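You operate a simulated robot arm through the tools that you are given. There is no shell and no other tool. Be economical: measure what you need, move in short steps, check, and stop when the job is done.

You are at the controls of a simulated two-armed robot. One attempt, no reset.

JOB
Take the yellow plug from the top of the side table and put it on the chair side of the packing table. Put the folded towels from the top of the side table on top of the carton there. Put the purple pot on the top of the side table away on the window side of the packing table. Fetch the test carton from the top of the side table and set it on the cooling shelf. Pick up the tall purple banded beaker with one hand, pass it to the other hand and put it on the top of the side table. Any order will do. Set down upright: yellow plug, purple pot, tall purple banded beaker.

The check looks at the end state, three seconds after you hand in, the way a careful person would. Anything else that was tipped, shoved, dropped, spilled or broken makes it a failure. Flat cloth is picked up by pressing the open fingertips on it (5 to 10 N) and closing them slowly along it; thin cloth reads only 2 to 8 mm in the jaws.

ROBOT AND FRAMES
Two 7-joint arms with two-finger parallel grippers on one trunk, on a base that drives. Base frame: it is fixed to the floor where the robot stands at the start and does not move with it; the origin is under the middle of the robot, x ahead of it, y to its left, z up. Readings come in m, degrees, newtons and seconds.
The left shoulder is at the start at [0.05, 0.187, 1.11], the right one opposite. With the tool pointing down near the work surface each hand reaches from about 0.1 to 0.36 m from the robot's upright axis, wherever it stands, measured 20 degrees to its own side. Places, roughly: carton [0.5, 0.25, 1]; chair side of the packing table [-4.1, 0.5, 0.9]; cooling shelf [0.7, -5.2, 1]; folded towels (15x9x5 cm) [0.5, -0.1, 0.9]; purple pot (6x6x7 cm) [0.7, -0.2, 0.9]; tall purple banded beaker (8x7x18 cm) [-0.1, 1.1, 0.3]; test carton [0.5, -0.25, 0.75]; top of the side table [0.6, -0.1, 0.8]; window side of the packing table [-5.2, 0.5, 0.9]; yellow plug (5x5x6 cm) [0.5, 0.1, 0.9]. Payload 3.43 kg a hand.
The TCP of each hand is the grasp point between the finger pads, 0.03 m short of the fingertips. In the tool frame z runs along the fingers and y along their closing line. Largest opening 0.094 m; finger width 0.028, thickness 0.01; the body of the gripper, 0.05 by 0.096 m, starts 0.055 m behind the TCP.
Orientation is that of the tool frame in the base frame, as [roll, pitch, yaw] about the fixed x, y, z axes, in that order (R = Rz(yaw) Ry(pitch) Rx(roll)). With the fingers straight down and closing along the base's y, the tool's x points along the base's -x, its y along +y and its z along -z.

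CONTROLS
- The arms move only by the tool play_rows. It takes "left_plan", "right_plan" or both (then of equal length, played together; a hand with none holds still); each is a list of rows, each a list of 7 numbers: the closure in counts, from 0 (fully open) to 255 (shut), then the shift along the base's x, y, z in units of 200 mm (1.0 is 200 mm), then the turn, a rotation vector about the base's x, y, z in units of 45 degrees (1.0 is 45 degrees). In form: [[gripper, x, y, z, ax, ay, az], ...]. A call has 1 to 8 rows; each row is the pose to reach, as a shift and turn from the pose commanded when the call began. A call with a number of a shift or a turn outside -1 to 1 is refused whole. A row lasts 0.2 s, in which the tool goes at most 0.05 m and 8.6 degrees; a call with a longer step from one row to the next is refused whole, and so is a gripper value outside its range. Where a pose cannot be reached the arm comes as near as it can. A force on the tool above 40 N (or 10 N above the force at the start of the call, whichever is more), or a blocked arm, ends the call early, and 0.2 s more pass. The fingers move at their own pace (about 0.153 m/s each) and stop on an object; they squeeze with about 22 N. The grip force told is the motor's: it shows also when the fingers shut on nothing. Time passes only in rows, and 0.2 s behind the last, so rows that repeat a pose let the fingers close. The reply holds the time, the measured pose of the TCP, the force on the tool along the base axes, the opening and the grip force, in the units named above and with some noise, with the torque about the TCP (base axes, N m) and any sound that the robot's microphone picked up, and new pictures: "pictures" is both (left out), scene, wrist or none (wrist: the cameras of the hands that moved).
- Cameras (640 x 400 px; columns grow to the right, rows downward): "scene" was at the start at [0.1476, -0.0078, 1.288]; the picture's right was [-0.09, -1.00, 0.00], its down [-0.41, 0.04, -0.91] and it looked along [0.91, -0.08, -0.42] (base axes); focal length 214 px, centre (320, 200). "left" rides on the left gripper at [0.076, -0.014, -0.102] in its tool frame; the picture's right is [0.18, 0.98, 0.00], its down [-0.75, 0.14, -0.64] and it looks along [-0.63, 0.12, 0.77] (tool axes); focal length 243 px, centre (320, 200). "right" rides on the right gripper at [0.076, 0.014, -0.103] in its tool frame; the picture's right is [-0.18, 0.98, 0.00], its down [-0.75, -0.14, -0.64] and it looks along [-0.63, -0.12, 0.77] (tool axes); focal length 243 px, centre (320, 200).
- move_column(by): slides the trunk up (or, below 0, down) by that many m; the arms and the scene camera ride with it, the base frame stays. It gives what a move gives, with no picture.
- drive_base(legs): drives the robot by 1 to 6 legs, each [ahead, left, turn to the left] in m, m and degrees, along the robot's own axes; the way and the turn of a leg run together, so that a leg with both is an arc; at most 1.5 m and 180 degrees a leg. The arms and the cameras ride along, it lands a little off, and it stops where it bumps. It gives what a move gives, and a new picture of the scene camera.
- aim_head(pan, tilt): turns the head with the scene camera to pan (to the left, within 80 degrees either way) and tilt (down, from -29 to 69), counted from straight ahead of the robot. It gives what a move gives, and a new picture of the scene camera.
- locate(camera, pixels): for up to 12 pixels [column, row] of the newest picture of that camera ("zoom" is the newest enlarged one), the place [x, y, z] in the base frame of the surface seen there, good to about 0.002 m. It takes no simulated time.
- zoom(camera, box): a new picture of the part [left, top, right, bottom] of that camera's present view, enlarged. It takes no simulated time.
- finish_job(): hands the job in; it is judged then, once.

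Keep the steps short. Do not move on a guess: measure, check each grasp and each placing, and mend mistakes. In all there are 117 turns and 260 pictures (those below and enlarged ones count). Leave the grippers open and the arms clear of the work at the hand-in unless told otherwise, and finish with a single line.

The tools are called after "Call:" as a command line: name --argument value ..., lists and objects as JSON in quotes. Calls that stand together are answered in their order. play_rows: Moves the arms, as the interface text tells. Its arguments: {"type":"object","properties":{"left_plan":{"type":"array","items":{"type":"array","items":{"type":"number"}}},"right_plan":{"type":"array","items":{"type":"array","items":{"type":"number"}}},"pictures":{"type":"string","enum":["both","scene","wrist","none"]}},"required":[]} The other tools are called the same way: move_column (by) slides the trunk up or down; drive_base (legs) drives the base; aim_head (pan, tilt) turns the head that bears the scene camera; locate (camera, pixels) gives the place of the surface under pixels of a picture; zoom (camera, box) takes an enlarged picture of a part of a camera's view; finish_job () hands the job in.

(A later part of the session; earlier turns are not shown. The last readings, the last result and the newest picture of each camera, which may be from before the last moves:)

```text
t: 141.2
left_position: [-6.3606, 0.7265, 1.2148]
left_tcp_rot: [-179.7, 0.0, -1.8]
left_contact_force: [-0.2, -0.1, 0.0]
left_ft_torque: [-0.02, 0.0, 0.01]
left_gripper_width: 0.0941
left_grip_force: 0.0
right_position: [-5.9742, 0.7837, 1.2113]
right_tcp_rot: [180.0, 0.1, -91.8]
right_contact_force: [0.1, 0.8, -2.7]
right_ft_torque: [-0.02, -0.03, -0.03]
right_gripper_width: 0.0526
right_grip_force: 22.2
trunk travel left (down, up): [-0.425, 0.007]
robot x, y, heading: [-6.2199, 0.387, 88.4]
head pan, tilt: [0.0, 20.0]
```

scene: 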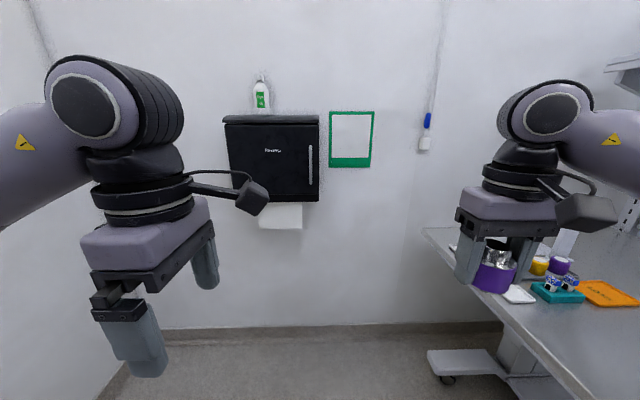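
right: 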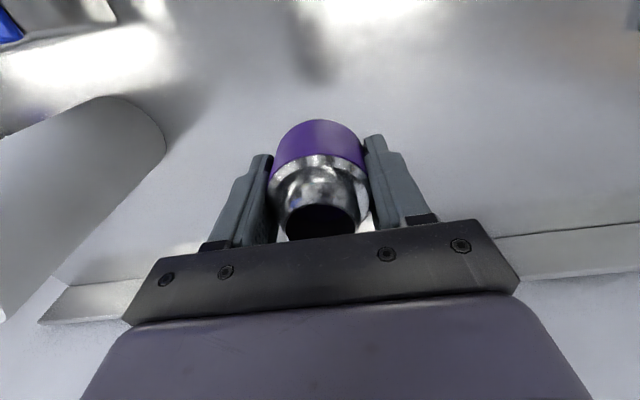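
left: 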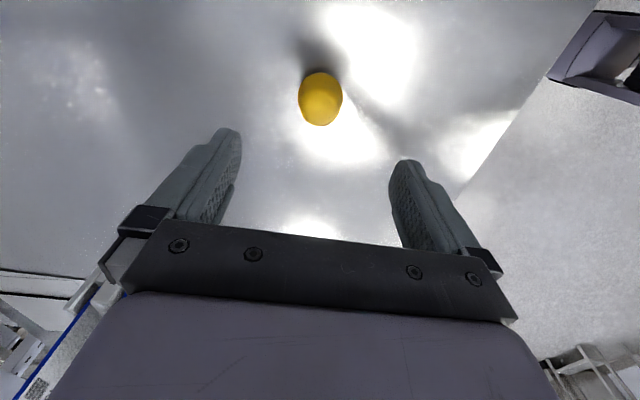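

Call:
drive_base --legs '[[0, 0, -88.4]]'

Call:
aim_head --pan -10 --tilt 25

```text
t: 145.3
left_position: [-5.8872, 0.5401, 1.2131]
left_tcp_rot: [-179.7, 0.0, -90.2]
left_contact_force: [-0.5, -1.2, 0.0]
left_ft_torque: [-0.01, 0.01, 0.01]
left_gripper_width: 0.0942
left_grip_force: 0.1
right_position: [-5.8215, 0.1564, 1.2124]
right_tcp_rot: [180.0, 0.1, 180.0]
right_contact_force: [0.0, -0.4, -2.4]
right_ft_torque: [0.01, -0.01, -0.01]
right_gripper_width: 0.053
right_grip_force: 21.9
trunk travel left (down, up): [-0.425, 0.007]
robot x, y, heading: [-6.2186, 0.389, 0.0]
head pan, tilt: [0.0, 20.0]
```

scene: 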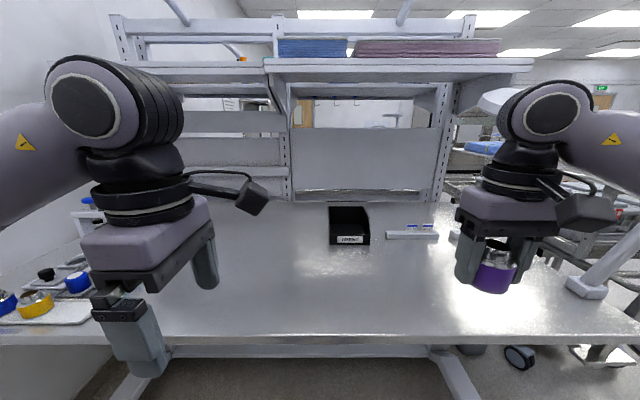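

```text
t: 146.1
left_position: [-5.8871, 0.5406, 1.2134]
left_tcp_rot: [-179.7, 0.1, -90.2]
left_contact_force: [0.4, -0.3, -0.2]
left_ft_torque: [0.04, 0.01, 0.01]
left_gripper_width: 0.0941
left_grip_force: 0.1
right_position: [-5.8196, 0.1573, 1.2117]
right_tcp_rot: [-180.0, 0.2, 179.9]
right_contact_force: [0.3, 0.1, -1.0]
right_ft_torque: [0.03, 0.02, -0.03]
right_gripper_width: 0.0527
right_grip_force: 22.1
trunk travel left (down, up): [-0.425, 0.007]
robot x, y, heading: [-6.2214, 0.3899, 0.2]
head pan, tilt: [-10.0, 25.0]
```

scene: 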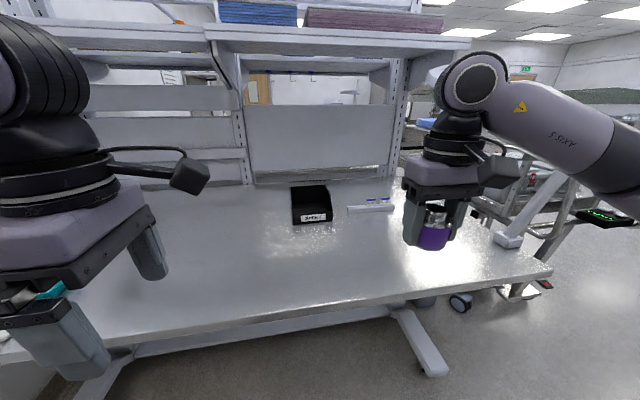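

Free surface in front. I drive 0.25 m ahead.

Call:
drive_base --legs '[[0.25, 0, 0]]'

Call:
locate --camera "scene" --pixels '[[320, 300], [360, 280], [310, 260], [400, 300], [440, 310], [300, 340]]'

```text
t: 147.9
left_position: [-5.6409, 0.5441, 1.2134]
left_tcp_rot: [-179.7, 0.0, -89.8]
left_contact_force: [1.8, -0.3, -0.5]
left_ft_torque: [0.0, 0.04, -0.02]
left_gripper_width: 0.094
left_grip_force: 0.0
right_position: [-5.5728, 0.1594, 1.2121]
right_tcp_rot: [-180.0, 0.1, -179.5]
right_contact_force: [-0.5, 0.0, -2.6]
right_ft_torque: [0.01, 0.0, 0.0]
right_gripper_width: 0.0525
right_grip_force: 22.0
trunk travel left (down, up): [-0.425, 0.007]
robot x, y, heading: [-5.9717, 0.3934, 0.1]
head pan, tilt: [-10.0, 25.0]
```

scene: 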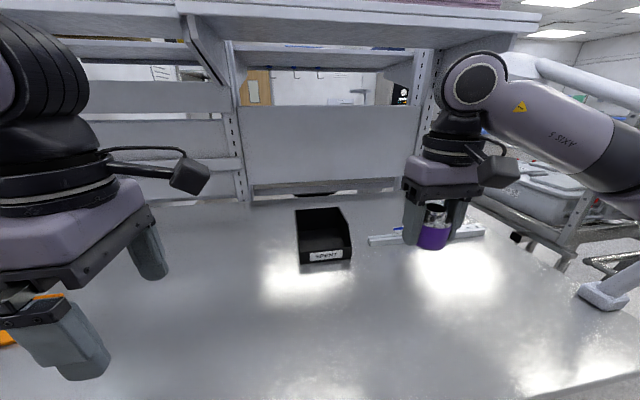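

```text
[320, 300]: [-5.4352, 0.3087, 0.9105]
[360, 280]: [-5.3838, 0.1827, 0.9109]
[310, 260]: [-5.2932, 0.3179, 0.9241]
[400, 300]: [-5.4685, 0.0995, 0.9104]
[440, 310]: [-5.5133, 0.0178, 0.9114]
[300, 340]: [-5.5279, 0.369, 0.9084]
```

Table z 0.9105; target TCP [-5.49, 0.17, 0.941]. Move and lower.

Call:
play_rows --right_plan '[[255, 0.08, 0.02, -0.06, 0, 0, 0], [255, 0.16, 0.04, -0.17, 0, 0, 0], [255, 0.24, 0.05, -0.3, 0, 0, 0], [255, 0.32, 0.05, -0.45, 0, 0, 0], [255, 0.38, 0.05, -0.6, 0, 0, 0], [255, 0.41, 0.05, -0.75, 0, 0, 0], [255, 0.41, 0.05, -0.9, 0, 0, 0], [255, 0.41, 0.05, -1.0, 0, 0, 0]]' --pictures "none"

Call:
play_rows --right_plan '[[255, 0, 0, -0.1, 0, 0, 0], [255, 0, 0, -0.2, 0, 0, 0], [255, 0, 0, -0.27, 0, 0, 0], [255, 0, 0, -0.31, 0, 0, 0], [255, 0, 0, -0.325, 0, 0, 0], [255, 0, 0, -0.325, 0, 0, 0]]' --pictures "both"

```text
t: 149.7
left_position: [-5.642, 0.5426, 1.2137]
left_tcp_rot: [-179.6, 0.0, -89.8]
left_contact_force: [-0.3, 0.3, -0.8]
left_ft_torque: [-0.01, 0.01, 0.01]
left_gripper_width: 0.0938
left_grip_force: 0.1
right_position: [-5.49, 0.1685, 1.0108]
right_tcp_rot: [-179.9, 0.0, -179.6]
right_contact_force: [0.4, -0.1, -3.1]
right_ft_torque: [0.04, 0.02, 0.0]
right_gripper_width: 0.0527
right_grip_force: 21.9
trunk travel left (down, up): [-0.425, 0.007]
robot x, y, heading: [-5.9701, 0.3881, 0.4]
head pan, tilt: [-10.0, 25.0]
```

```text
t: 151.1
left_position: [-5.643, 0.543, 1.214]
left_tcp_rot: [-179.6, 0.0, -89.8]
left_contact_force: [-0.2, 0.4, 0.0]
left_ft_torque: [-0.02, 0.0, 0.02]
left_gripper_width: 0.0941
left_grip_force: 0.0
right_position: [-5.4903, 0.1705, 0.9464]
right_tcp_rot: [180.0, 0.0, -179.5]
right_contact_force: [-0.3, -1.1, -1.9]
right_ft_torque: [-0.03, -0.02, 0.03]
right_gripper_width: 0.0528
right_grip_force: 22.3
trunk travel left (down, up): [-0.425, 0.007]
robot x, y, heading: [-5.9752, 0.3895, 0.7]
head pan, tilt: [-10.0, 25.0]
```

scene: 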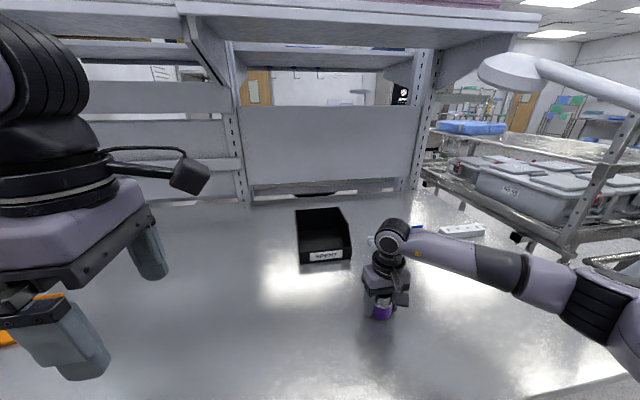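
right: 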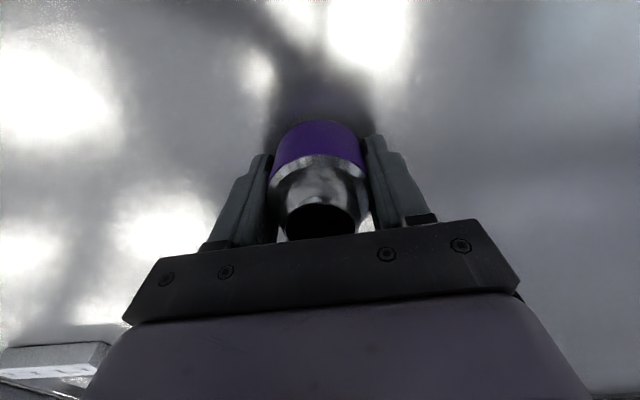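

Call:
play_rows --right_plan '[[255, 0, 0, -0.008, 0, 0, 0], [255, 0, 0, -0.016, 0, 0, 0], [255, 0, 0, -0.022, 0, 0, 0], [255, 0, 0, -0.022, 0, 0, 0]]' --pictures "none"

```text
t: 152.1
left_position: [-5.6426, 0.5436, 1.2144]
left_tcp_rot: [-179.7, -0.1, -89.8]
left_contact_force: [0.0, 0.1, -0.1]
left_ft_torque: [0.01, 0.03, -0.03]
left_gripper_width: 0.0938
left_grip_force: 0.0
right_position: [-5.4896, 0.1706, 0.9422]
right_tcp_rot: [180.0, 0.2, -179.5]
right_contact_force: [0.3, -0.7, -2.7]
right_ft_torque: [-0.02, 0.0, 0.01]
right_gripper_width: 0.0529
right_grip_force: 22.3
trunk travel left (down, up): [-0.425, 0.007]
robot x, y, heading: [-5.9698, 0.3913, 0.4]
head pan, tilt: [-10.0, 25.0]
```

Call:
play_rows --right_plan '[[255, 0, 0, -0.006, 0, 0, 0], [255, 0, 0, -0.012, 0, 0, 0], [255, 0, 0, -0.012, 0, 0, 0]]' --pictures "none"

```text
t: 152.9
left_position: [-5.6438, 0.5433, 1.2142]
left_tcp_rot: [-179.6, 0.1, -89.8]
left_contact_force: [-0.7, -0.1, 0.3]
left_ft_torque: [0.02, -0.02, -0.03]
left_gripper_width: 0.0939
left_grip_force: 0.1
right_position: [-5.492, 0.1714, 0.9422]
right_tcp_rot: [180.0, 0.3, -179.8]
right_contact_force: [-0.3, -1.7, 11.6]
right_ft_torque: [-0.07, 0.38, 0.04]
right_gripper_width: 0.0525
right_grip_force: 22.2
trunk travel left (down, up): [-0.425, 0.007]
robot x, y, heading: [-5.9758, 0.3881, 0.4]
head pan, tilt: [-10.0, 25.0]
```

Contact (12 N). I open the right hand, wait, rise and look.

Call:
play_rows --right_plan '[[200, 0, 0, 0.004, 0, 0, 0], [100, 0, 0, 0.004, 0, 0, 0], [0, 0, 0, 0.004, 0, 0, 0], [0, 0, 0, 0.004, 0, 0, 0], [0, 0, 0, 0.1, 0, 0, 0], [0, 0, 0, 0.3, 0, 0, 0], [0, 0, 0, 0.5, 0, 0, 0], [0, 0, 0, 0.7, 0, 0, 0]]' --pictures "both"

```text
t: 154.7
left_position: [-5.6421, 0.5437, 1.213]
left_tcp_rot: [-179.6, 0.0, -89.8]
left_contact_force: [-0.3, 0.4, 0.5]
left_ft_torque: [0.0, 0.01, -0.03]
left_gripper_width: 0.0939
left_grip_force: 0.0
right_position: [-5.4906, 0.1696, 1.0795]
right_tcp_rot: [179.9, 0.2, -179.5]
right_contact_force: [0.7, -0.4, 0.3]
right_ft_torque: [0.01, -0.01, -0.02]
right_gripper_width: 0.094
right_grip_force: 0.0
trunk travel left (down, up): [-0.425, 0.007]
robot x, y, heading: [-5.9786, 0.3904, 0.5]
head pan, tilt: [-10.0, 25.0]
```

scene: 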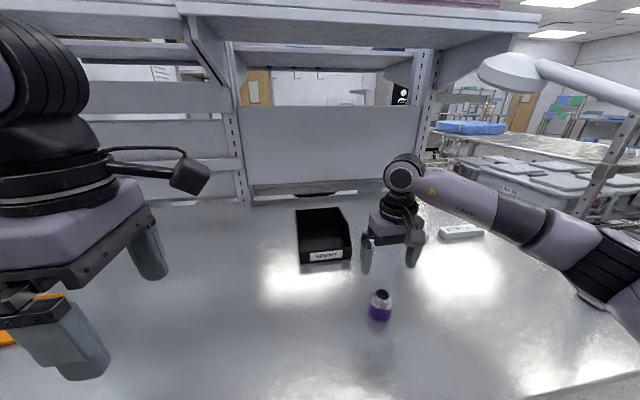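
right: 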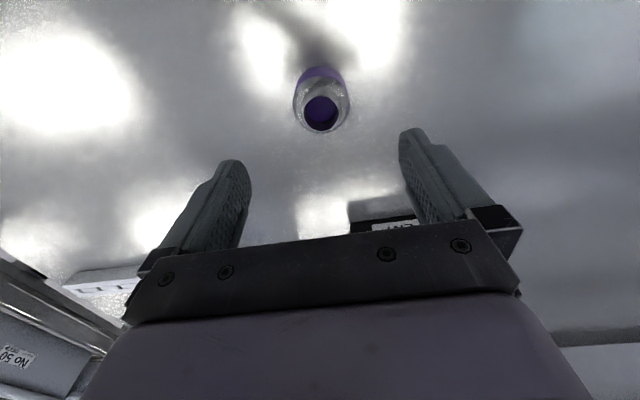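

Pot stands upright. I tuck the right hand back, then back off, turn right to face -y, and drive out the same corridor.

Call:
play_rows --right_plan '[[0, 0, 0, 0.2, 0, 0, 0], [0, -0.1, 0, 0.4, 0, 0, 0], [0, -0.25, 0, 0.55, 0, 0, 0], [0, -0.4, 0, 0.65, 0, 0, 0], [0, -0.5, 0, 0.65, 0, 0, 0]]' --pictures "none"

Call:
drive_base --legs '[[-0.25, 0, 0], [0, 0, -90.4], [0.85, 0, 0], [0.8, 0, 0]]'

```text
t: 155.9
left_position: [-5.6424, 0.5419, 1.2129]
left_tcp_rot: [-179.7, 0.0, -89.7]
left_contact_force: [-0.6, 0.4, -0.2]
left_ft_torque: [0.0, 0.04, 0.0]
left_gripper_width: 0.094
left_grip_force: 0.1
right_position: [-5.5924, 0.1691, 1.2106]
right_tcp_rot: [-179.9, 0.0, -179.7]
right_contact_force: [-0.5, 0.1, 0.3]
right_ft_torque: [-0.02, 0.01, -0.05]
right_gripper_width: 0.0939
right_grip_force: 0.0
trunk travel left (down, up): [-0.425, 0.007]
robot x, y, heading: [-5.9739, 0.3933, 0.2]
head pan, tilt: [-10.0, 25.0]
```

```text
t: 167.4
left_position: [-6.0614, -1.0583, 1.218]
left_tcp_rot: [-178.6, -0.4, 179.2]
left_contact_force: [0.2, -0.2, -0.4]
left_ft_torque: [0.0, 0.0, -0.03]
left_gripper_width: 0.0942
left_grip_force: 0.1
right_position: [-6.4455, -1.1022, 1.2142]
right_tcp_rot: [-179.6, 0.7, 88.3]
right_contact_force: [-0.2, 0.5, 0.5]
right_ft_torque: [-0.01, 0.01, -0.01]
right_gripper_width: 0.0941
right_grip_force: 0.1
trunk travel left (down, up): [-0.425, 0.007]
robot x, y, heading: [-6.2153, -0.7393, -90.6]
head pan, tilt: [-10.0, 25.0]
stopped in leg 4: the robot was blocked; the commanded pose is now the measured one
```

scene: 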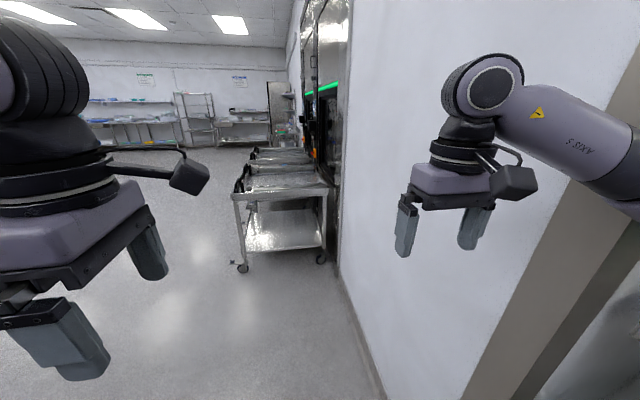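

The right elbow touched the wall edge (x≈-6.65), as I was still at x=-6.2. I back up 6 cm, strafe left 0.22 m to x≈-6.0, and check.

Call:
drive_base --legs '[[-0.06, 0, 0], [0, 0.22, 0], [0.5, 0, 0.6]]'

```text
t: 172.1
left_position: [-5.8478, -1.5036, 1.2129]
left_tcp_rot: [-179.7, 0.0, -180.0]
left_contact_force: [0.3, -0.1, 0.0]
left_ft_torque: [0.02, 0.0, -0.01]
left_gripper_width: 0.0941
left_grip_force: 0.1
right_position: [-6.229, -1.5541, 1.2044]
right_tcp_rot: [-180.0, -0.5, 89.0]
right_contact_force: [-0.2, 0.0, 0.3]
right_ft_torque: [0.03, -0.03, 0.01]
right_gripper_width: 0.0941
right_grip_force: 0.0
trunk travel left (down, up): [-0.425, 0.007]
robot x, y, heading: [-6.0, -1.1722, -89.7]
head pan, tilt: [-10.0, 25.0]
```

scene: 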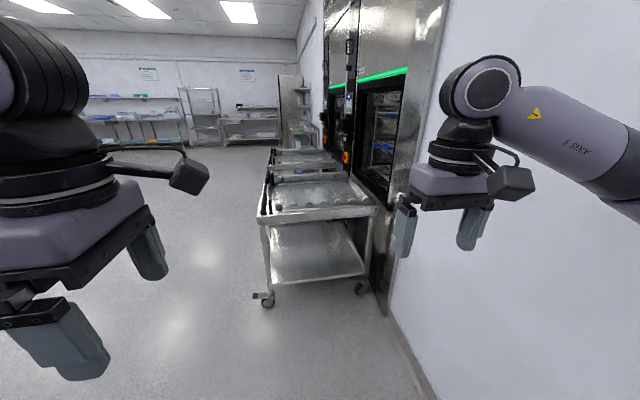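

Clear now. I drive on to y≈-2.05, turn left to face +x, and go along the aisle.

Call:
drive_base --legs '[[0.87, 0, 0], [0, 0, 89.7], [1.45, 0, 0], [1.0, 0.15, 0]]'

Call:
aim_head --pan 0 --tilt 20

```text
t: 192.4
left_position: [-3.1411, -1.913, 1.2137]
left_tcp_rot: [-179.7, 0.0, -94.2]
left_contact_force: [0.2, -0.3, 0.6]
left_ft_torque: [0.03, 0.0, -0.01]
left_gripper_width: 0.0942
left_grip_force: 0.1
right_position: [-3.1204, -2.2977, 1.2053]
right_tcp_rot: [-179.9, -0.6, 174.9]
right_contact_force: [-0.4, 0.2, 0.2]
right_ft_torque: [0.02, 0.04, 0.0]
right_gripper_width: 0.094
right_grip_force: 0.0
trunk travel left (down, up): [-0.425, 0.007]
robot x, y, heading: [-3.4863, -2.0416, -4.2]
head pan, tilt: [-10.0, 25.0]
```

scene: 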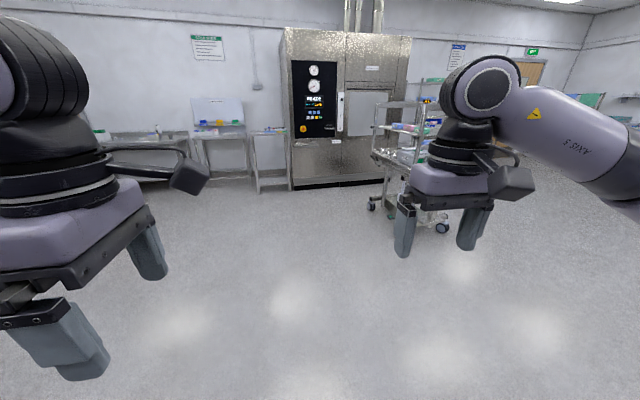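

```text
t: 193.1
left_position: [-3.1415, -1.913, 1.2137]
left_tcp_rot: [-179.7, 0.0, -94.2]
left_contact_force: [0.2, -0.4, -0.9]
left_ft_torque: [-0.02, 0.02, 0.0]
left_gripper_width: 0.0939
left_grip_force: 0.1
right_position: [-3.1194, -2.2966, 1.2064]
right_tcp_rot: [180.0, -0.6, 174.9]
right_contact_force: [-0.2, 0.9, 0.2]
right_ft_torque: [-0.01, -0.02, 0.02]
right_gripper_width: 0.0943
right_grip_force: 0.0
trunk travel left (down, up): [-0.425, 0.007]
robot x, y, heading: [-3.4823, -2.0397, -4.0]
head pan, tilt: [0.0, 20.0]
```

scene: 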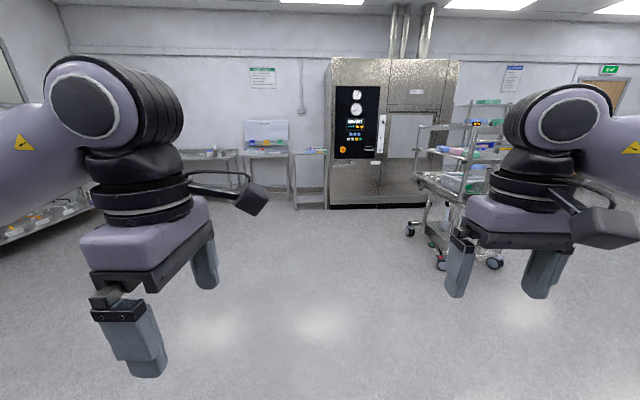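

Clear diagonal path. I drive back to about [-1.2, -0.5] and turn left toward the beaker's bench.

Call:
drive_base --legs '[[1.2, 0.7, 4.1], [1.15, 0.85, 0], [0, 0, 90]]'

Call:
aim_head --pan -30 --tilt 25

```text
t: 210.7
left_position: [-1.3237, -0.1457, 1.213]
left_tcp_rot: [-179.8, -0.1, 3.6]
left_contact_force: [-0.6, 0.3, -0.2]
left_ft_torque: [0.03, -0.03, 0.02]
left_gripper_width: 0.0942
left_grip_force: 0.1
right_position: [-0.9467, -0.0717, 1.205]
right_tcp_rot: [180.0, -0.6, -87.3]
right_contact_force: [0.7, -0.7, -0.2]
right_ft_torque: [0.0, 0.02, 0.0]
right_gripper_width: 0.0938
right_grip_force: 0.1
trunk travel left (down, up): [-0.425, 0.007]
robot x, y, heading: [-1.153, -0.4668, 94.0]
head pan, tilt: [0.0, 20.0]
```

scene: 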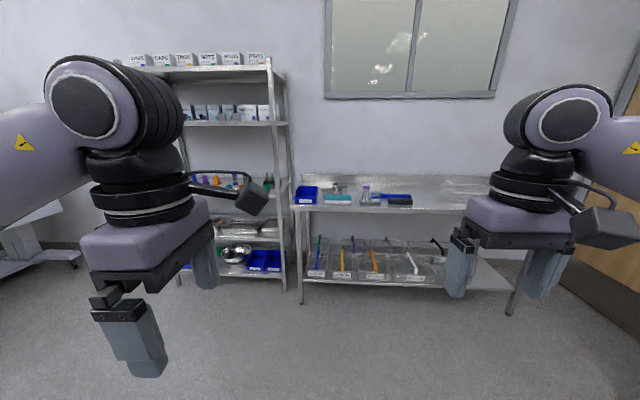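

```text
t: 211.6
left_position: [-1.3255, -0.1451, 1.2141]
left_tcp_rot: [-179.7, 0.1, 3.6]
left_contact_force: [0.4, -0.4, 0.1]
left_ft_torque: [0.01, 0.0, 0.0]
left_gripper_width: 0.0943
left_grip_force: 0.0
right_position: [-0.9464, -0.0725, 1.2056]
right_tcp_rot: [-180.0, -0.5, -87.3]
right_contact_force: [0.4, -0.3, -0.2]
right_ft_torque: [-0.01, 0.0, -0.01]
right_gripper_width: 0.0941
right_grip_force: 0.0
trunk travel left (down, up): [-0.425, 0.007]
robot x, y, heading: [-1.1517, -0.4643, 93.9]
head pan, tilt: [-30.0, 25.0]
```

scene: 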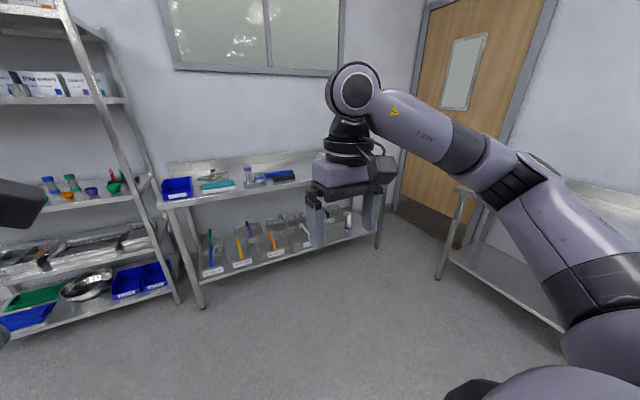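

Call:
zoom --camera "scene" --box '[160, 150, 420, 312]'

Call:
locate --camera "scene" --pixels '[[348, 222], [348, 233], [200, 303], [378, 245], [375, 210], [200, 200], [300, 185], [290, 255], [350, 240], [455, 190], [440, 275], [310, 235]]'

```text
2.46 times, centred on (290, 231) of scene
```

zoom: 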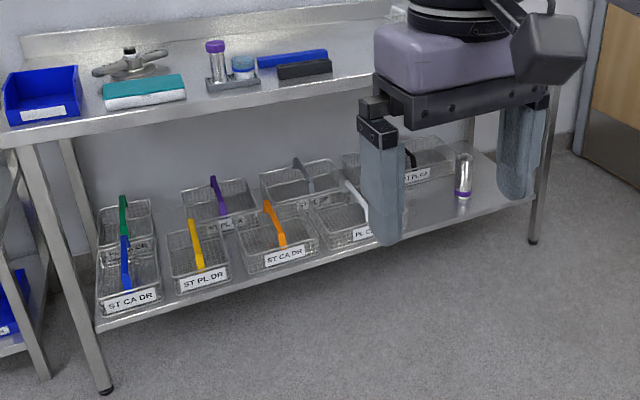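

```text
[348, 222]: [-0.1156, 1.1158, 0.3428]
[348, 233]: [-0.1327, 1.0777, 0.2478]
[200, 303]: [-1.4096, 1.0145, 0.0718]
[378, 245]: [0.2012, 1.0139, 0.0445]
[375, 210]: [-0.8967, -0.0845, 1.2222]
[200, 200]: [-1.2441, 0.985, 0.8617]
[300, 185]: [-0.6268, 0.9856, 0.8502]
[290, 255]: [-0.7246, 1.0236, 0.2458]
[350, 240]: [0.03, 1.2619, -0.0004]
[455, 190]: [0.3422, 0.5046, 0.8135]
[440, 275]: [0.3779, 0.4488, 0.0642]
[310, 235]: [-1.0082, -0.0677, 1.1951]
```

The beaker stands on the under-shelf (z≈0.245) at about [-0.12, 1.1], under the bench top (z 0.86, front edge y≈0.985). I'll take it with the right hand pointing horizontally. First I strafe right to x≈-0.33 and square up to heading 90.

Call:
drive_base --legs '[[0.05, -0.82, -3.9]]'

Call:
play_rows --right_plan '[[0, 0, 0.1, 0, 0.167, 0, 0], [0, 0, 0.2, 0, 0.333, 0, 0], [0, 0, 0.32, 0, 0.5, 0, 0], [0, 0, 0.45, 0, 0.667, 0, 0], [0, 0, 0.58, 0, 0.833, 0, 0], [0, 0, 0.7, 0, 1.0, 0, 0]]' --pictures "none"

Call:
play_rows --right_plan '[[0, 0, 0, 0, 0.167, 0, 0], [0, 0, 0, 0, 0.333, 0, 0], [0, 0, 0, 0, 0.5, 0, 0], [0, 0, 0, 0, 0.667, 0, 0], [0, 0, 0, 0, 0.833, 0, 0], [0, 0, 0, 0, 1.0, 0, 0]]' --pictures "both"

```text
t: 216.0
left_position: [-0.4784, -0.0578, 1.2145]
left_tcp_rot: [-179.8, 0.1, -0.6]
left_contact_force: [0.0, -0.2, 0.4]
left_ft_torque: [0.01, 0.01, 0.05]
left_gripper_width: 0.0939
left_grip_force: 0.0
right_position: [-0.0963, -0.0138, 1.2047]
right_tcp_rot: [-179.9, -0.6, -91.5]
right_contact_force: [0.7, 0.0, 0.6]
right_ft_torque: [0.01, 0.0, 0.01]
right_gripper_width: 0.094
right_grip_force: 0.0
trunk travel left (down, up): [-0.425, 0.007]
robot x, y, heading: [-0.3317, -0.3943, 89.8]
head pan, tilt: [-30.0, 25.0]
```

scene: 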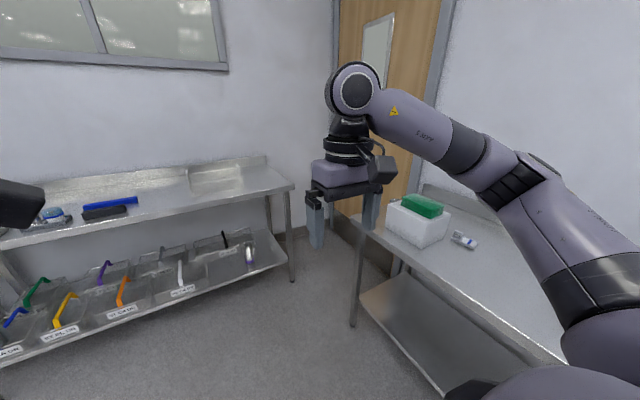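

```text
t: 217.4
left_position: [-0.4787, -0.0584, 1.2132]
left_tcp_rot: [-179.7, 0.1, -0.6]
left_contact_force: [0.3, 0.5, -0.9]
left_ft_torque: [0.06, -0.01, 0.01]
left_gripper_width: 0.0939
left_grip_force: 0.1
right_position: [-0.0947, 0.1267, 1.2066]
right_tcp_rot: [178.7, 44.4, -92.0]
right_contact_force: [1.1, 1.2, 0.1]
right_ft_torque: [-0.03, 0.01, 0.0]
right_gripper_width: 0.0938
right_grip_force: 0.1
trunk travel left (down, up): [-0.425, 0.007]
robot x, y, heading: [-0.3293, -0.3902, 89.6]
head pan, tilt: [-30.0, 25.0]
```

```text
t: 218.8
left_position: [-0.4784, -0.0592, 1.2133]
left_tcp_rot: [-179.7, 0.0, -0.6]
left_contact_force: [0.0, 0.6, 0.0]
left_ft_torque: [0.04, -0.04, 0.0]
left_gripper_width: 0.0942
left_grip_force: 0.1
right_position: [-0.0955, 0.1281, 1.2075]
right_tcp_rot: [173.0, 78.1, -97.2]
right_contact_force: [-0.2, -0.2, -0.1]
right_ft_torque: [-0.03, -0.02, 0.02]
right_gripper_width: 0.0941
right_grip_force: 0.1
right hand out of reach, approached as far as the arm can: row 5, 6
trunk travel left (down, up): [-0.425, 0.007]
robot x, y, heading: [-0.3293, -0.3907, 89.8]
head pan, tilt: [-30.0, 25.0]
```

scene: 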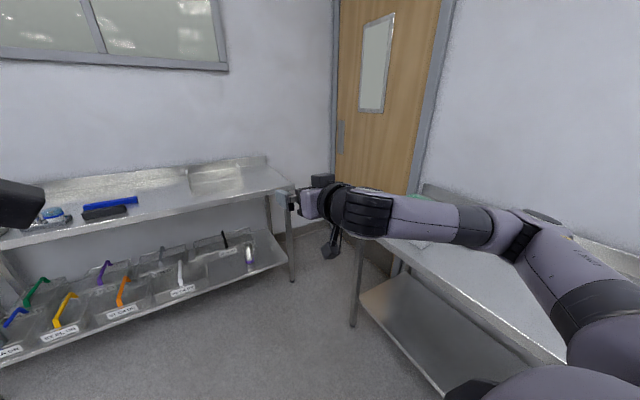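
right: 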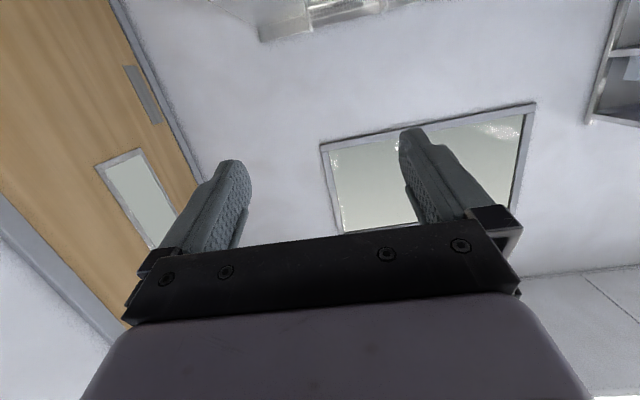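

The arm reaches ~78° of pitch. A 60° tilt (fingers sloping down forward) is enough and keeps the camera clear of the shelf. I measure the beaker closely.

Call:
zoom --camera "scene" --box '[196, 215, 308, 285]'

Call:
locate --camera "scene" --pixels '[[249, 248], [249, 258], [250, 264], [245, 255], [253, 255], [250, 270], [232, 262], [265, 262], [290, 188], [225, 235], [270, 262], [180, 272]]'

```text
5.71 times, centred on (252, 250) of scene
```

zoom: 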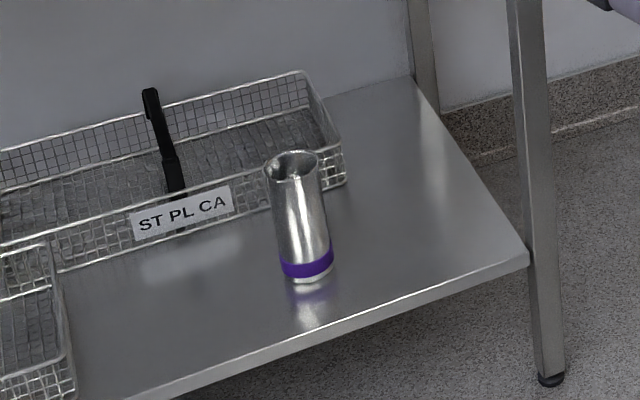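

```text
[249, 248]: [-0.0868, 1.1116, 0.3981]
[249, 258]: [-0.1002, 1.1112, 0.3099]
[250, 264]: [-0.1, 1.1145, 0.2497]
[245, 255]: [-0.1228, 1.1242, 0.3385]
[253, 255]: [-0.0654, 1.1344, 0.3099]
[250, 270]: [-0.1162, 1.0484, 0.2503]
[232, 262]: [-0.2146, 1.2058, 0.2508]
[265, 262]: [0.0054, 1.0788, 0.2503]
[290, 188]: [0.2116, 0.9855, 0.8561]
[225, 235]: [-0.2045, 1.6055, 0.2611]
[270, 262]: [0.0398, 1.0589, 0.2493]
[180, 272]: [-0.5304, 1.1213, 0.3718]
```

Beaker centre ≈ [-0.094, 1.145], base z 0.25, ~7 cm wide. Lower the trunk here, in free space.

Call:
move_column --by -0.42

Call:
play_rows --right_plan '[[0, 0, 0, -0.15, -0.1, 0, 0.04], [0, 0, 0, -0.35, -0.2, 0, 0.08], [0, 0, 0, -0.55, -0.3, 0, 0.1], [0, 0, 0, -0.75, -0.4, 0, 0.12], [0, 0, 0, -0.95, -0.4, 0, 0.12], [0, 0, 0, -1.0, -0.4, 0, 0.12]]' --pictures "none"

```text
refused: -0.42 is not a number from -0.4 to 0.4
```

```text
t: 220.2
left_position: [-0.48, -0.058, 1.2133]
left_tcp_rot: [-179.6, 0.0, -0.6]
left_contact_force: [0.4, 0.5, 1.0]
left_ft_torque: [0.02, -0.03, 0.01]
left_gripper_width: 0.0939
left_grip_force: 0.1
right_position: [-0.089, 0.1304, 1.0164]
right_tcp_rot: [175.7, 59.9, -88.9]
right_contact_force: [0.2, 0.2, 1.1]
right_ft_torque: [0.01, 0.02, 0.0]
right_gripper_width: 0.0938
right_grip_force: 0.0
right hand out of reach, approached as far as the arm can: row 5, 6
trunk travel left (down, up): [-0.425, 0.007]
robot x, y, heading: [-0.3274, -0.3906, 89.8]
head pan, tilt: [-30.0, 25.0]
```

Call:
move_column --by -0.4

Call:
aim_head --pan -20 --tilt 25

```text
t: 224.0
left_position: [-0.4796, -0.0585, 0.814]
left_tcp_rot: [-179.7, 0.0, -0.6]
left_contact_force: [-0.6, 0.4, 0.2]
left_ft_torque: [0.02, 0.01, -0.03]
left_gripper_width: 0.0941
left_grip_force: 0.1
right_position: [-0.0886, 0.1297, 0.6164]
right_tcp_rot: [175.6, 59.8, -89.0]
right_contact_force: [-0.2, 0.2, -0.1]
right_ft_torque: [-0.03, -0.02, -0.01]
right_gripper_width: 0.0939
right_grip_force: 0.1
trunk travel left (down, up): [-0.025, 0.407]
robot x, y, heading: [-0.3334, -0.3915, 89.7]
head pan, tilt: [-30.0, 25.0]
```

```text
t: 224.8
left_position: [-0.4788, -0.0577, 0.8133]
left_tcp_rot: [-179.7, 0.0, -0.7]
left_contact_force: [0.3, -0.7, -0.5]
left_ft_torque: [-0.01, 0.0, 0.06]
left_gripper_width: 0.0939
left_grip_force: 0.0
right_position: [-0.09, 0.1298, 0.6167]
right_tcp_rot: [175.6, 59.9, -88.9]
right_contact_force: [0.4, 0.2, -0.3]
right_ft_torque: [0.02, -0.01, -0.01]
right_gripper_width: 0.0941
right_grip_force: 0.0
trunk travel left (down, up): [-0.025, 0.407]
robot x, y, heading: [-0.3321, -0.39, 89.8]
head pan, tilt: [-20.0, 25.0]
```

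scene: 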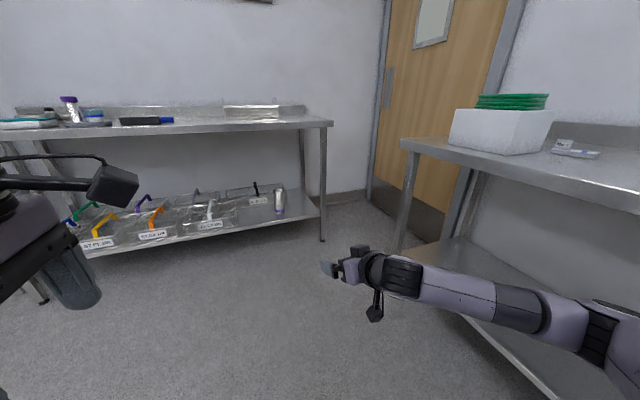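

I square the right hand, lower it to z 0.40 and pull both hands back a bit, before driving up to the bench.

Call:
play_rows --right_plan '[[0, 0, -0.1, -0.15, 0, -0.01, -0.03], [0, 0, -0.2, -0.35, 0, -0.02, -0.06], [0, 0, -0.3, -0.55, 0, -0.03, -0.09], [0, 0, -0.4, -0.75, 0, -0.04, -0.12], [0, 0, -0.5, -0.95, 0, -0.049, -0.133], [0, 0, -0.5, -1.0, 0, -0.049, -0.133]]' --left_plan '[[0, 0, -0.1, 0, 0, 0, 0], [0, 0, -0.25, 0, 0, 0, 0], [0, 0, -0.4, 0, 0, 0, 0], [0, 0, -0.55, 0, 0, 0, 0], [0, 0, -0.7, 0, 0, 0, 0], [0, 0, -0.75, 0, 0, 0, 0]]' --pictures "both"

```text
t: 226.1
left_position: [-0.4786, -0.1954, 0.815]
left_tcp_rot: [-179.3, 0.2, 0.1]
left_contact_force: [-3.4, 37.2, -2.4]
left_ft_torque: [-2.37, -0.26, -0.4]
left_gripper_width: 0.0726
left_grip_force: 0.1
right_position: [0.0016, 0.0376, 0.441]
right_tcp_rot: [175.7, 59.7, -92.8]
right_contact_force: [0.2, -0.8, 1.0]
right_ft_torque: [-0.01, -0.01, -0.01]
right_gripper_width: 0.094
right_grip_force: 0.0
right hand out of reach, approached as far as the arm can: row 1, 2, 3, 4, 5, 6
trunk travel left (down, up): [-0.025, 0.407]
robot x, y, heading: [-0.3299, -0.3898, 89.8]
head pan, tilt: [-20.0, 25.0]
stopped in row 6 (left hand): the force on the tool passed its limit (the readings are from after the stop); the commanded pose is now the measured one
```

scene: 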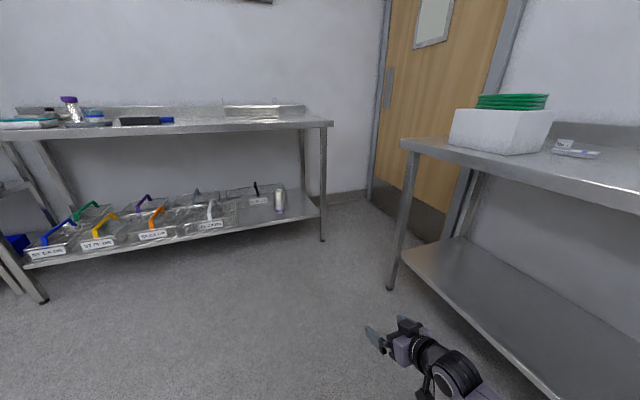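
right: 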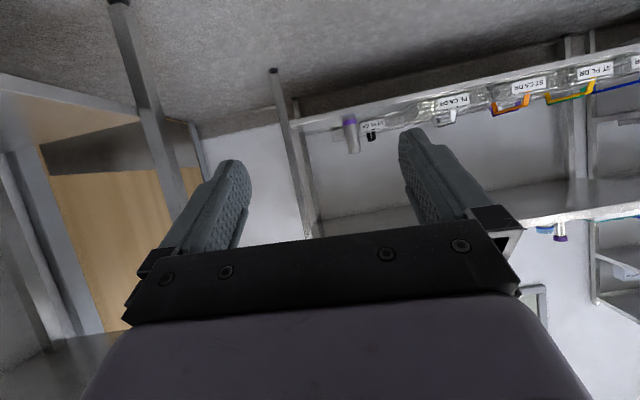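
left: 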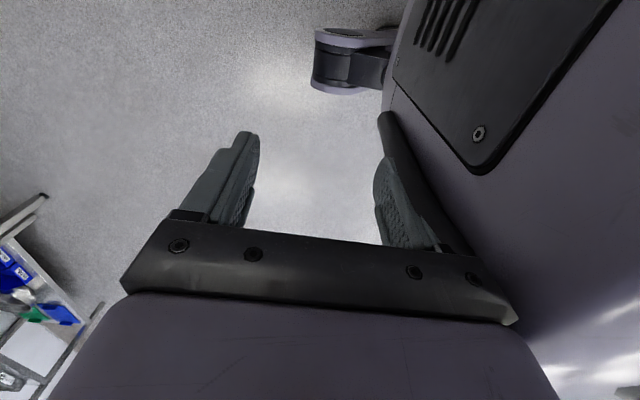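

The left hand brushed the robot's own body; I move it forward 6 cm. The right hand does better further out, so I send it forward, down and back to x≈-0.09.

Call:
play_rows --right_plan '[[0, -0.08, 0.12, 0, 0, 0, 0], [0, -0.16, 0.24, 0, 0, 0, 0], [0, -0.24, 0.36, -0.04, 0, 0, 0], [0, -0.32, 0.5, -0.1, 0, 0, 0], [0, -0.4, 0.65, -0.2, 0, 0, 0], [0, -0.46, 0.75, -0.3, 0, 0, 0], [0, -0.46, 0.75, -0.3, 0, 0, 0]]' --left_plan '[[0, 0, 0.15, 0, 0, 0, 0], [0, 0, 0.3, 0, 0, 0, 0], [0, 0, 0.3, 0, 0, 0, 0], [0, 0, 0.3, 0, 0, 0, 0], [0, 0, 0.3, 0, 0, 0, 0], [0, 0, 0.3, 0, 0, 0, 0], [0, 0, 0.3, 0, 0, 0, 0]]' --pictures "none"

```text
t: 227.7
left_position: [-0.4792, -0.1379, 0.8157]
left_tcp_rot: [-179.2, 0.2, -0.2]
left_contact_force: [0.4, -0.2, 0.3]
left_ft_torque: [0.0, -0.05, 0.01]
left_gripper_width: 0.094
left_grip_force: 0.0
right_position: [-0.0422, 0.1636, 0.3482]
right_tcp_rot: [171.7, 59.3, -93.9]
right_contact_force: [-0.4, 0.2, -0.1]
right_ft_torque: [-0.01, 0.03, 0.01]
right_gripper_width: 0.094
right_grip_force: 0.1
right hand out of reach, approached as far as the arm can: row 1, 2, 3, 4, 5, 6, 7
trunk travel left (down, up): [-0.025, 0.407]
robot x, y, heading: [-0.3328, -0.3918, 89.3]
head pan, tilt: [-20.0, 25.0]
```

The hand is at a workable low pose ([ahead 0.555, right 0.29], z 0.348). I drive ahead 0.80 and 5 cm left so it ends just in front of the beaker.

Call:
drive_base --legs '[[0.8, 0.05, 0.4]]'

Call:
zoom --camera "right" --box '[0, 0, 640, 400]'

```text
t: 231.9
left_position: [-0.5259, 0.6586, 0.8159]
left_tcp_rot: [-179.4, 0.2, 0.0]
left_contact_force: [-0.5, 0.0, -0.1]
left_ft_torque: [0.03, 0.01, -0.03]
left_gripper_width: 0.0941
left_grip_force: 0.2
right_position: [-0.088, 0.961, 0.3486]
right_tcp_rot: [171.6, 59.4, -93.9]
right_contact_force: [0.3, 0.4, -0.2]
right_ft_torque: [0.01, 0.02, 0.0]
right_gripper_width: 0.0941
right_grip_force: 0.0
trunk travel left (down, up): [-0.025, 0.407]
robot x, y, heading: [-0.3756, 0.4081, 89.6]
head pan, tilt: [-20.0, 25.0]
```

scene: 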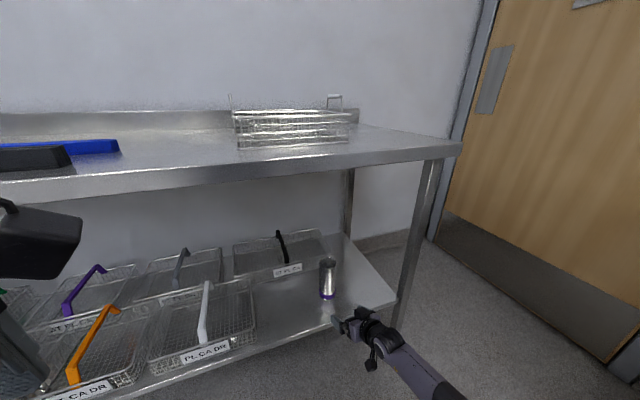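

```text
1.00 times, centred on (320, 200) of right
```

zoom: 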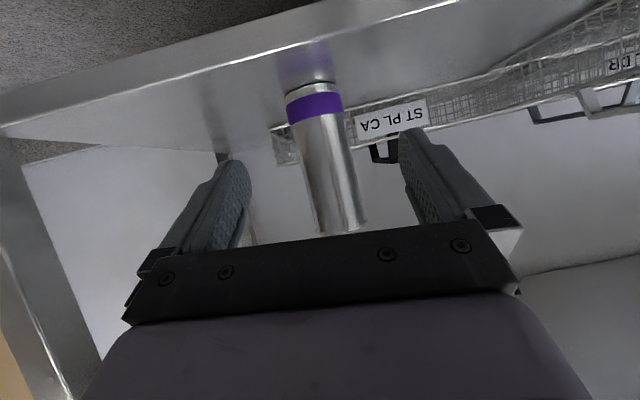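

I measure the beaker from both cameras.

Call:
locate --camera "right" --pixels '[[325, 170], [303, 150], [352, 160], [320, 110], [312, 200], [362, 205], [340, 215], [315, 88], [290, 140], [300, 60], [310, 40], [420, 110]]'

Call:
locate --camera "scene" --pixels '[[327, 268], [327, 285], [320, 280], [335, 280], [327, 298], [302, 265], [318, 232], [345, 320], [365, 315], [240, 278], [327, 262], [330, 312]]'

```text
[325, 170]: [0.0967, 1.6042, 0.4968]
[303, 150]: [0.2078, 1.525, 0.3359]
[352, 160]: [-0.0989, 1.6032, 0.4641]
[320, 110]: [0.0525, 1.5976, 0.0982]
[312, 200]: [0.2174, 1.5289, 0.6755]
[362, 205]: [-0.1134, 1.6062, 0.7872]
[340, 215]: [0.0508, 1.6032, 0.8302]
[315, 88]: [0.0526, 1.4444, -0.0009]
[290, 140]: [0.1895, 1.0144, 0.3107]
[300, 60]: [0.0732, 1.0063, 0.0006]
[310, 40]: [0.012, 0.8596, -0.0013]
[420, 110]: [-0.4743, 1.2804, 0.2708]
```

```text
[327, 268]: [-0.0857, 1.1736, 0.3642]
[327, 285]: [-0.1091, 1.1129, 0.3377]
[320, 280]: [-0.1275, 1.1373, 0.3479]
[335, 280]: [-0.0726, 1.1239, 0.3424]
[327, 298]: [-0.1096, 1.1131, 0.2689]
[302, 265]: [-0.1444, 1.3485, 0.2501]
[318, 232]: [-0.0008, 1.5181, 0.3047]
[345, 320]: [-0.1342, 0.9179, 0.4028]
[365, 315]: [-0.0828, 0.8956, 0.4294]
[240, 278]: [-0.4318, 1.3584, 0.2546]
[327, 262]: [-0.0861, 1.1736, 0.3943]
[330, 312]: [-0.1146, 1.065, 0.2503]
```

Beaker centre ≈ [-0.096, 1.146]. I drive 0.10 m ahead (tips end 4 cm short of it) and check.

Call:
drive_base --legs '[[0.1, 0.008, 0]]'

Call:
zoom --camera "right" --box '[160, 0, 480, 240]'

Call:
locate --camera "zoom" --pixels '[[320, 60], [320, 200], [280, 300], [400, 300], [270, 200], [385, 200], [340, 380], [330, 260]]'

```text
t: 233.1
left_position: [-0.5323, 0.7566, 0.8156]
left_tcp_rot: [-179.2, 0.1, -0.3]
left_contact_force: [-1.1, -0.2, -0.9]
left_ft_torque: [-0.04, 0.01, 0.0]
left_gripper_width: 0.0938
left_grip_force: 0.1
right_position: [-0.0955, 1.0587, 0.3477]
right_tcp_rot: [171.6, 59.3, -94.0]
right_contact_force: [-0.2, -0.2, -0.1]
right_ft_torque: [0.01, 0.03, 0.0]
right_gripper_width: 0.094
right_grip_force: 0.1
trunk travel left (down, up): [-0.025, 0.407]
robot x, y, heading: [-0.3818, 0.505, 89.8]
head pan, tilt: [-20.0, 25.0]
```

scene: 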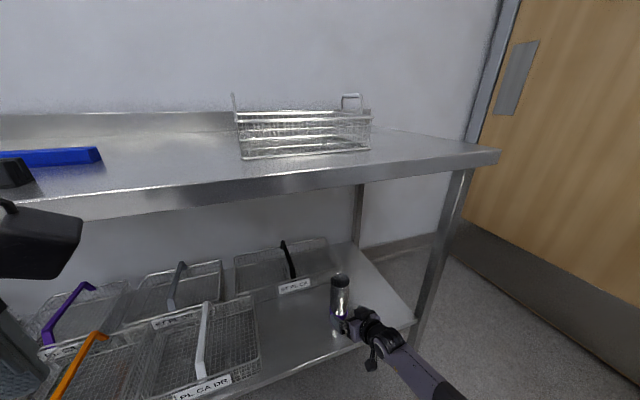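

```text
1.67 times, centred on (320, 120) of right
```

zoom: 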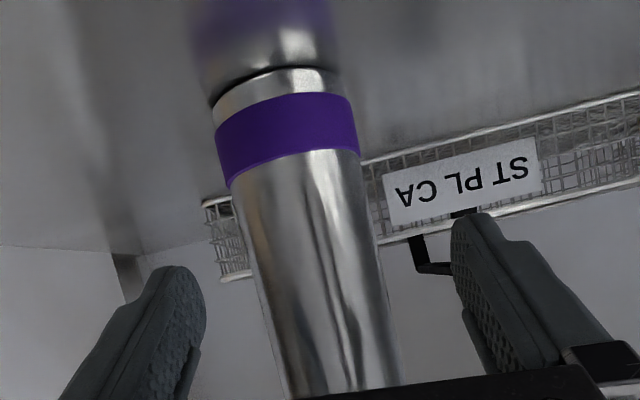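

```text
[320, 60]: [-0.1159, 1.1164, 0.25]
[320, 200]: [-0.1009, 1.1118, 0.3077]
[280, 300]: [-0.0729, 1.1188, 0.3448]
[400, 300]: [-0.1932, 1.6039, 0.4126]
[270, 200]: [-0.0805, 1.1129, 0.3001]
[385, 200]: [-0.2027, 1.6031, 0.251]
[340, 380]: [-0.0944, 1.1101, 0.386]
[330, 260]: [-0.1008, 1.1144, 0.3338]
```

The beaker lies between the fingers' lines. I advance the arm 0.085 m along y slowly.

Call:
play_rows --right_plan '[[0, 0, 0.1, 0, 0, 0, 0], [0, 0, 0.2, 0, 0, 0, 0], [0, 0, 0.3, 0, 0, 0, 0], [0, 0, 0.38, 0, 0, 0, 0], [0, 0, 0.42, 0, 0, 0, 0], [0, 0, 0.42, 0, 0, 0, 0]]' --pictures "wrist"

```text
t: 234.5
left_position: [-0.5316, 0.7566, 0.8147]
left_tcp_rot: [-179.3, 0.2, -0.3]
left_contact_force: [-0.6, 0.0, -0.2]
left_ft_torque: [-0.03, -0.01, -0.01]
left_gripper_width: 0.094
left_grip_force: 0.1
right_position: [-0.0946, 1.1424, 0.3482]
right_tcp_rot: [171.6, 59.4, -94.2]
right_contact_force: [0.3, 0.0, -0.4]
right_ft_torque: [0.01, -0.02, -0.01]
right_gripper_width: 0.0939
right_grip_force: 0.2
trunk travel left (down, up): [-0.025, 0.407]
robot x, y, heading: [-0.385, 0.509, 89.6]
head pan, tilt: [-20.0, 25.0]
```

right: 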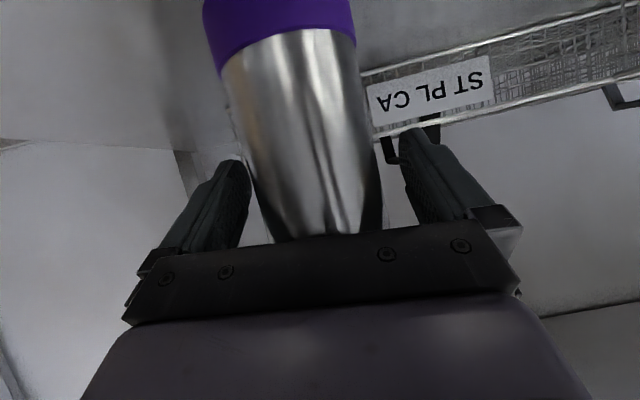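

No contact. I trim the ~4° roll tilt, then close.

Call:
play_rows --right_plan '[[0, 0, 0, 0, 0, -0.05, 0], [0, 0, 0, 0, 0, -0.09, 0], [80, 0, 0, 0, 0, -0.09, 0], [255, 0, 0, 0, 0, -0.09, 0], [255, 0, 0, 0, 0, -0.09, 0], [255, 0, 0, 0, 0, -0.09, 0]]' --pictures "wrist"

```text
t: 235.9
left_position: [-0.5315, 0.7581, 0.8146]
left_tcp_rot: [-179.2, 0.2, -0.2]
left_contact_force: [-0.1, -0.7, 0.7]
left_ft_torque: [0.02, 0.02, 0.03]
left_gripper_width: 0.0942
left_grip_force: 0.0
right_position: [-0.0946, 1.1431, 0.3488]
right_tcp_rot: [179.6, 59.3, -87.1]
right_contact_force: [0.3, -0.1, 0.3]
right_ft_torque: [0.04, 0.1, 0.04]
right_gripper_width: 0.074
right_grip_force: 21.7
trunk travel left (down, up): [-0.025, 0.407]
robot x, y, heading: [-0.382, 0.5056, 89.8]
head pan, tilt: [-20.0, 25.0]
```

right: 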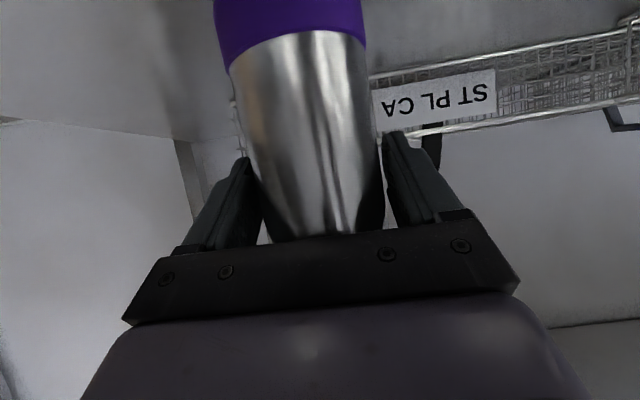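

Gripped at 0.074 m. I lift 5 cm slowly, then back the base out.

Call:
play_rows --right_plan '[[255, 0, 0, 0.03, 0, 0, 0], [255, 0, 0, 0.08, 0, 0, 0], [255, 0, 0, 0.14, 0, 0, 0], [255, 0, 0, 0.2, 0, 0, 0], [255, 0, 0, 0.25, 0, 0, 0], [255, 0, 0, 0.25, 0, 0, 0]]' --pictures "both"

```text
t: 237.3
left_position: [-0.532, 0.7573, 0.8139]
left_tcp_rot: [-179.3, 0.2, -0.2]
left_contact_force: [-0.3, 0.8, -0.3]
left_ft_torque: [0.01, 0.01, 0.0]
left_gripper_width: 0.094
left_grip_force: 0.1
right_position: [-0.0898, 1.1409, 0.3945]
right_tcp_rot: [179.1, 59.2, -87.4]
right_contact_force: [0.4, 0.2, -1.9]
right_ft_torque: [0.01, 0.01, 0.03]
right_gripper_width: 0.0745
right_grip_force: 21.3
right hand out of reach, approached as far as the arm can: row 4, 5, 6
trunk travel left (down, up): [-0.025, 0.407]
robot x, y, heading: [-0.3872, 0.5017, 89.6]
head pan, tilt: [-20.0, 25.0]
```

scene: 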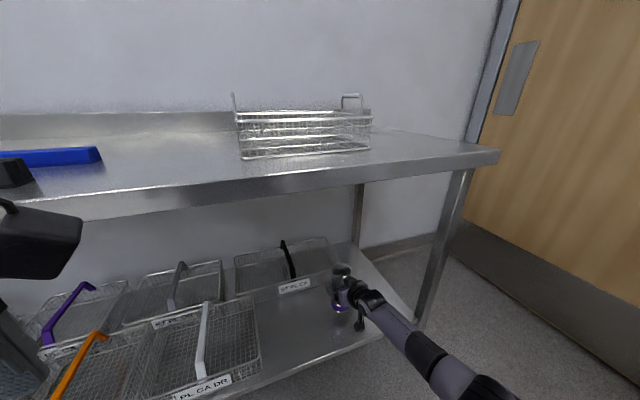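
right: 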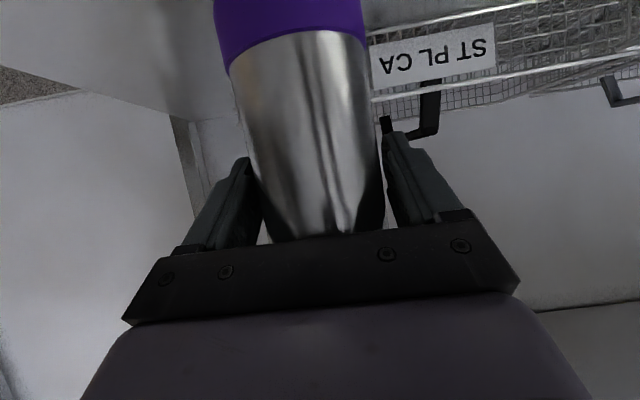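

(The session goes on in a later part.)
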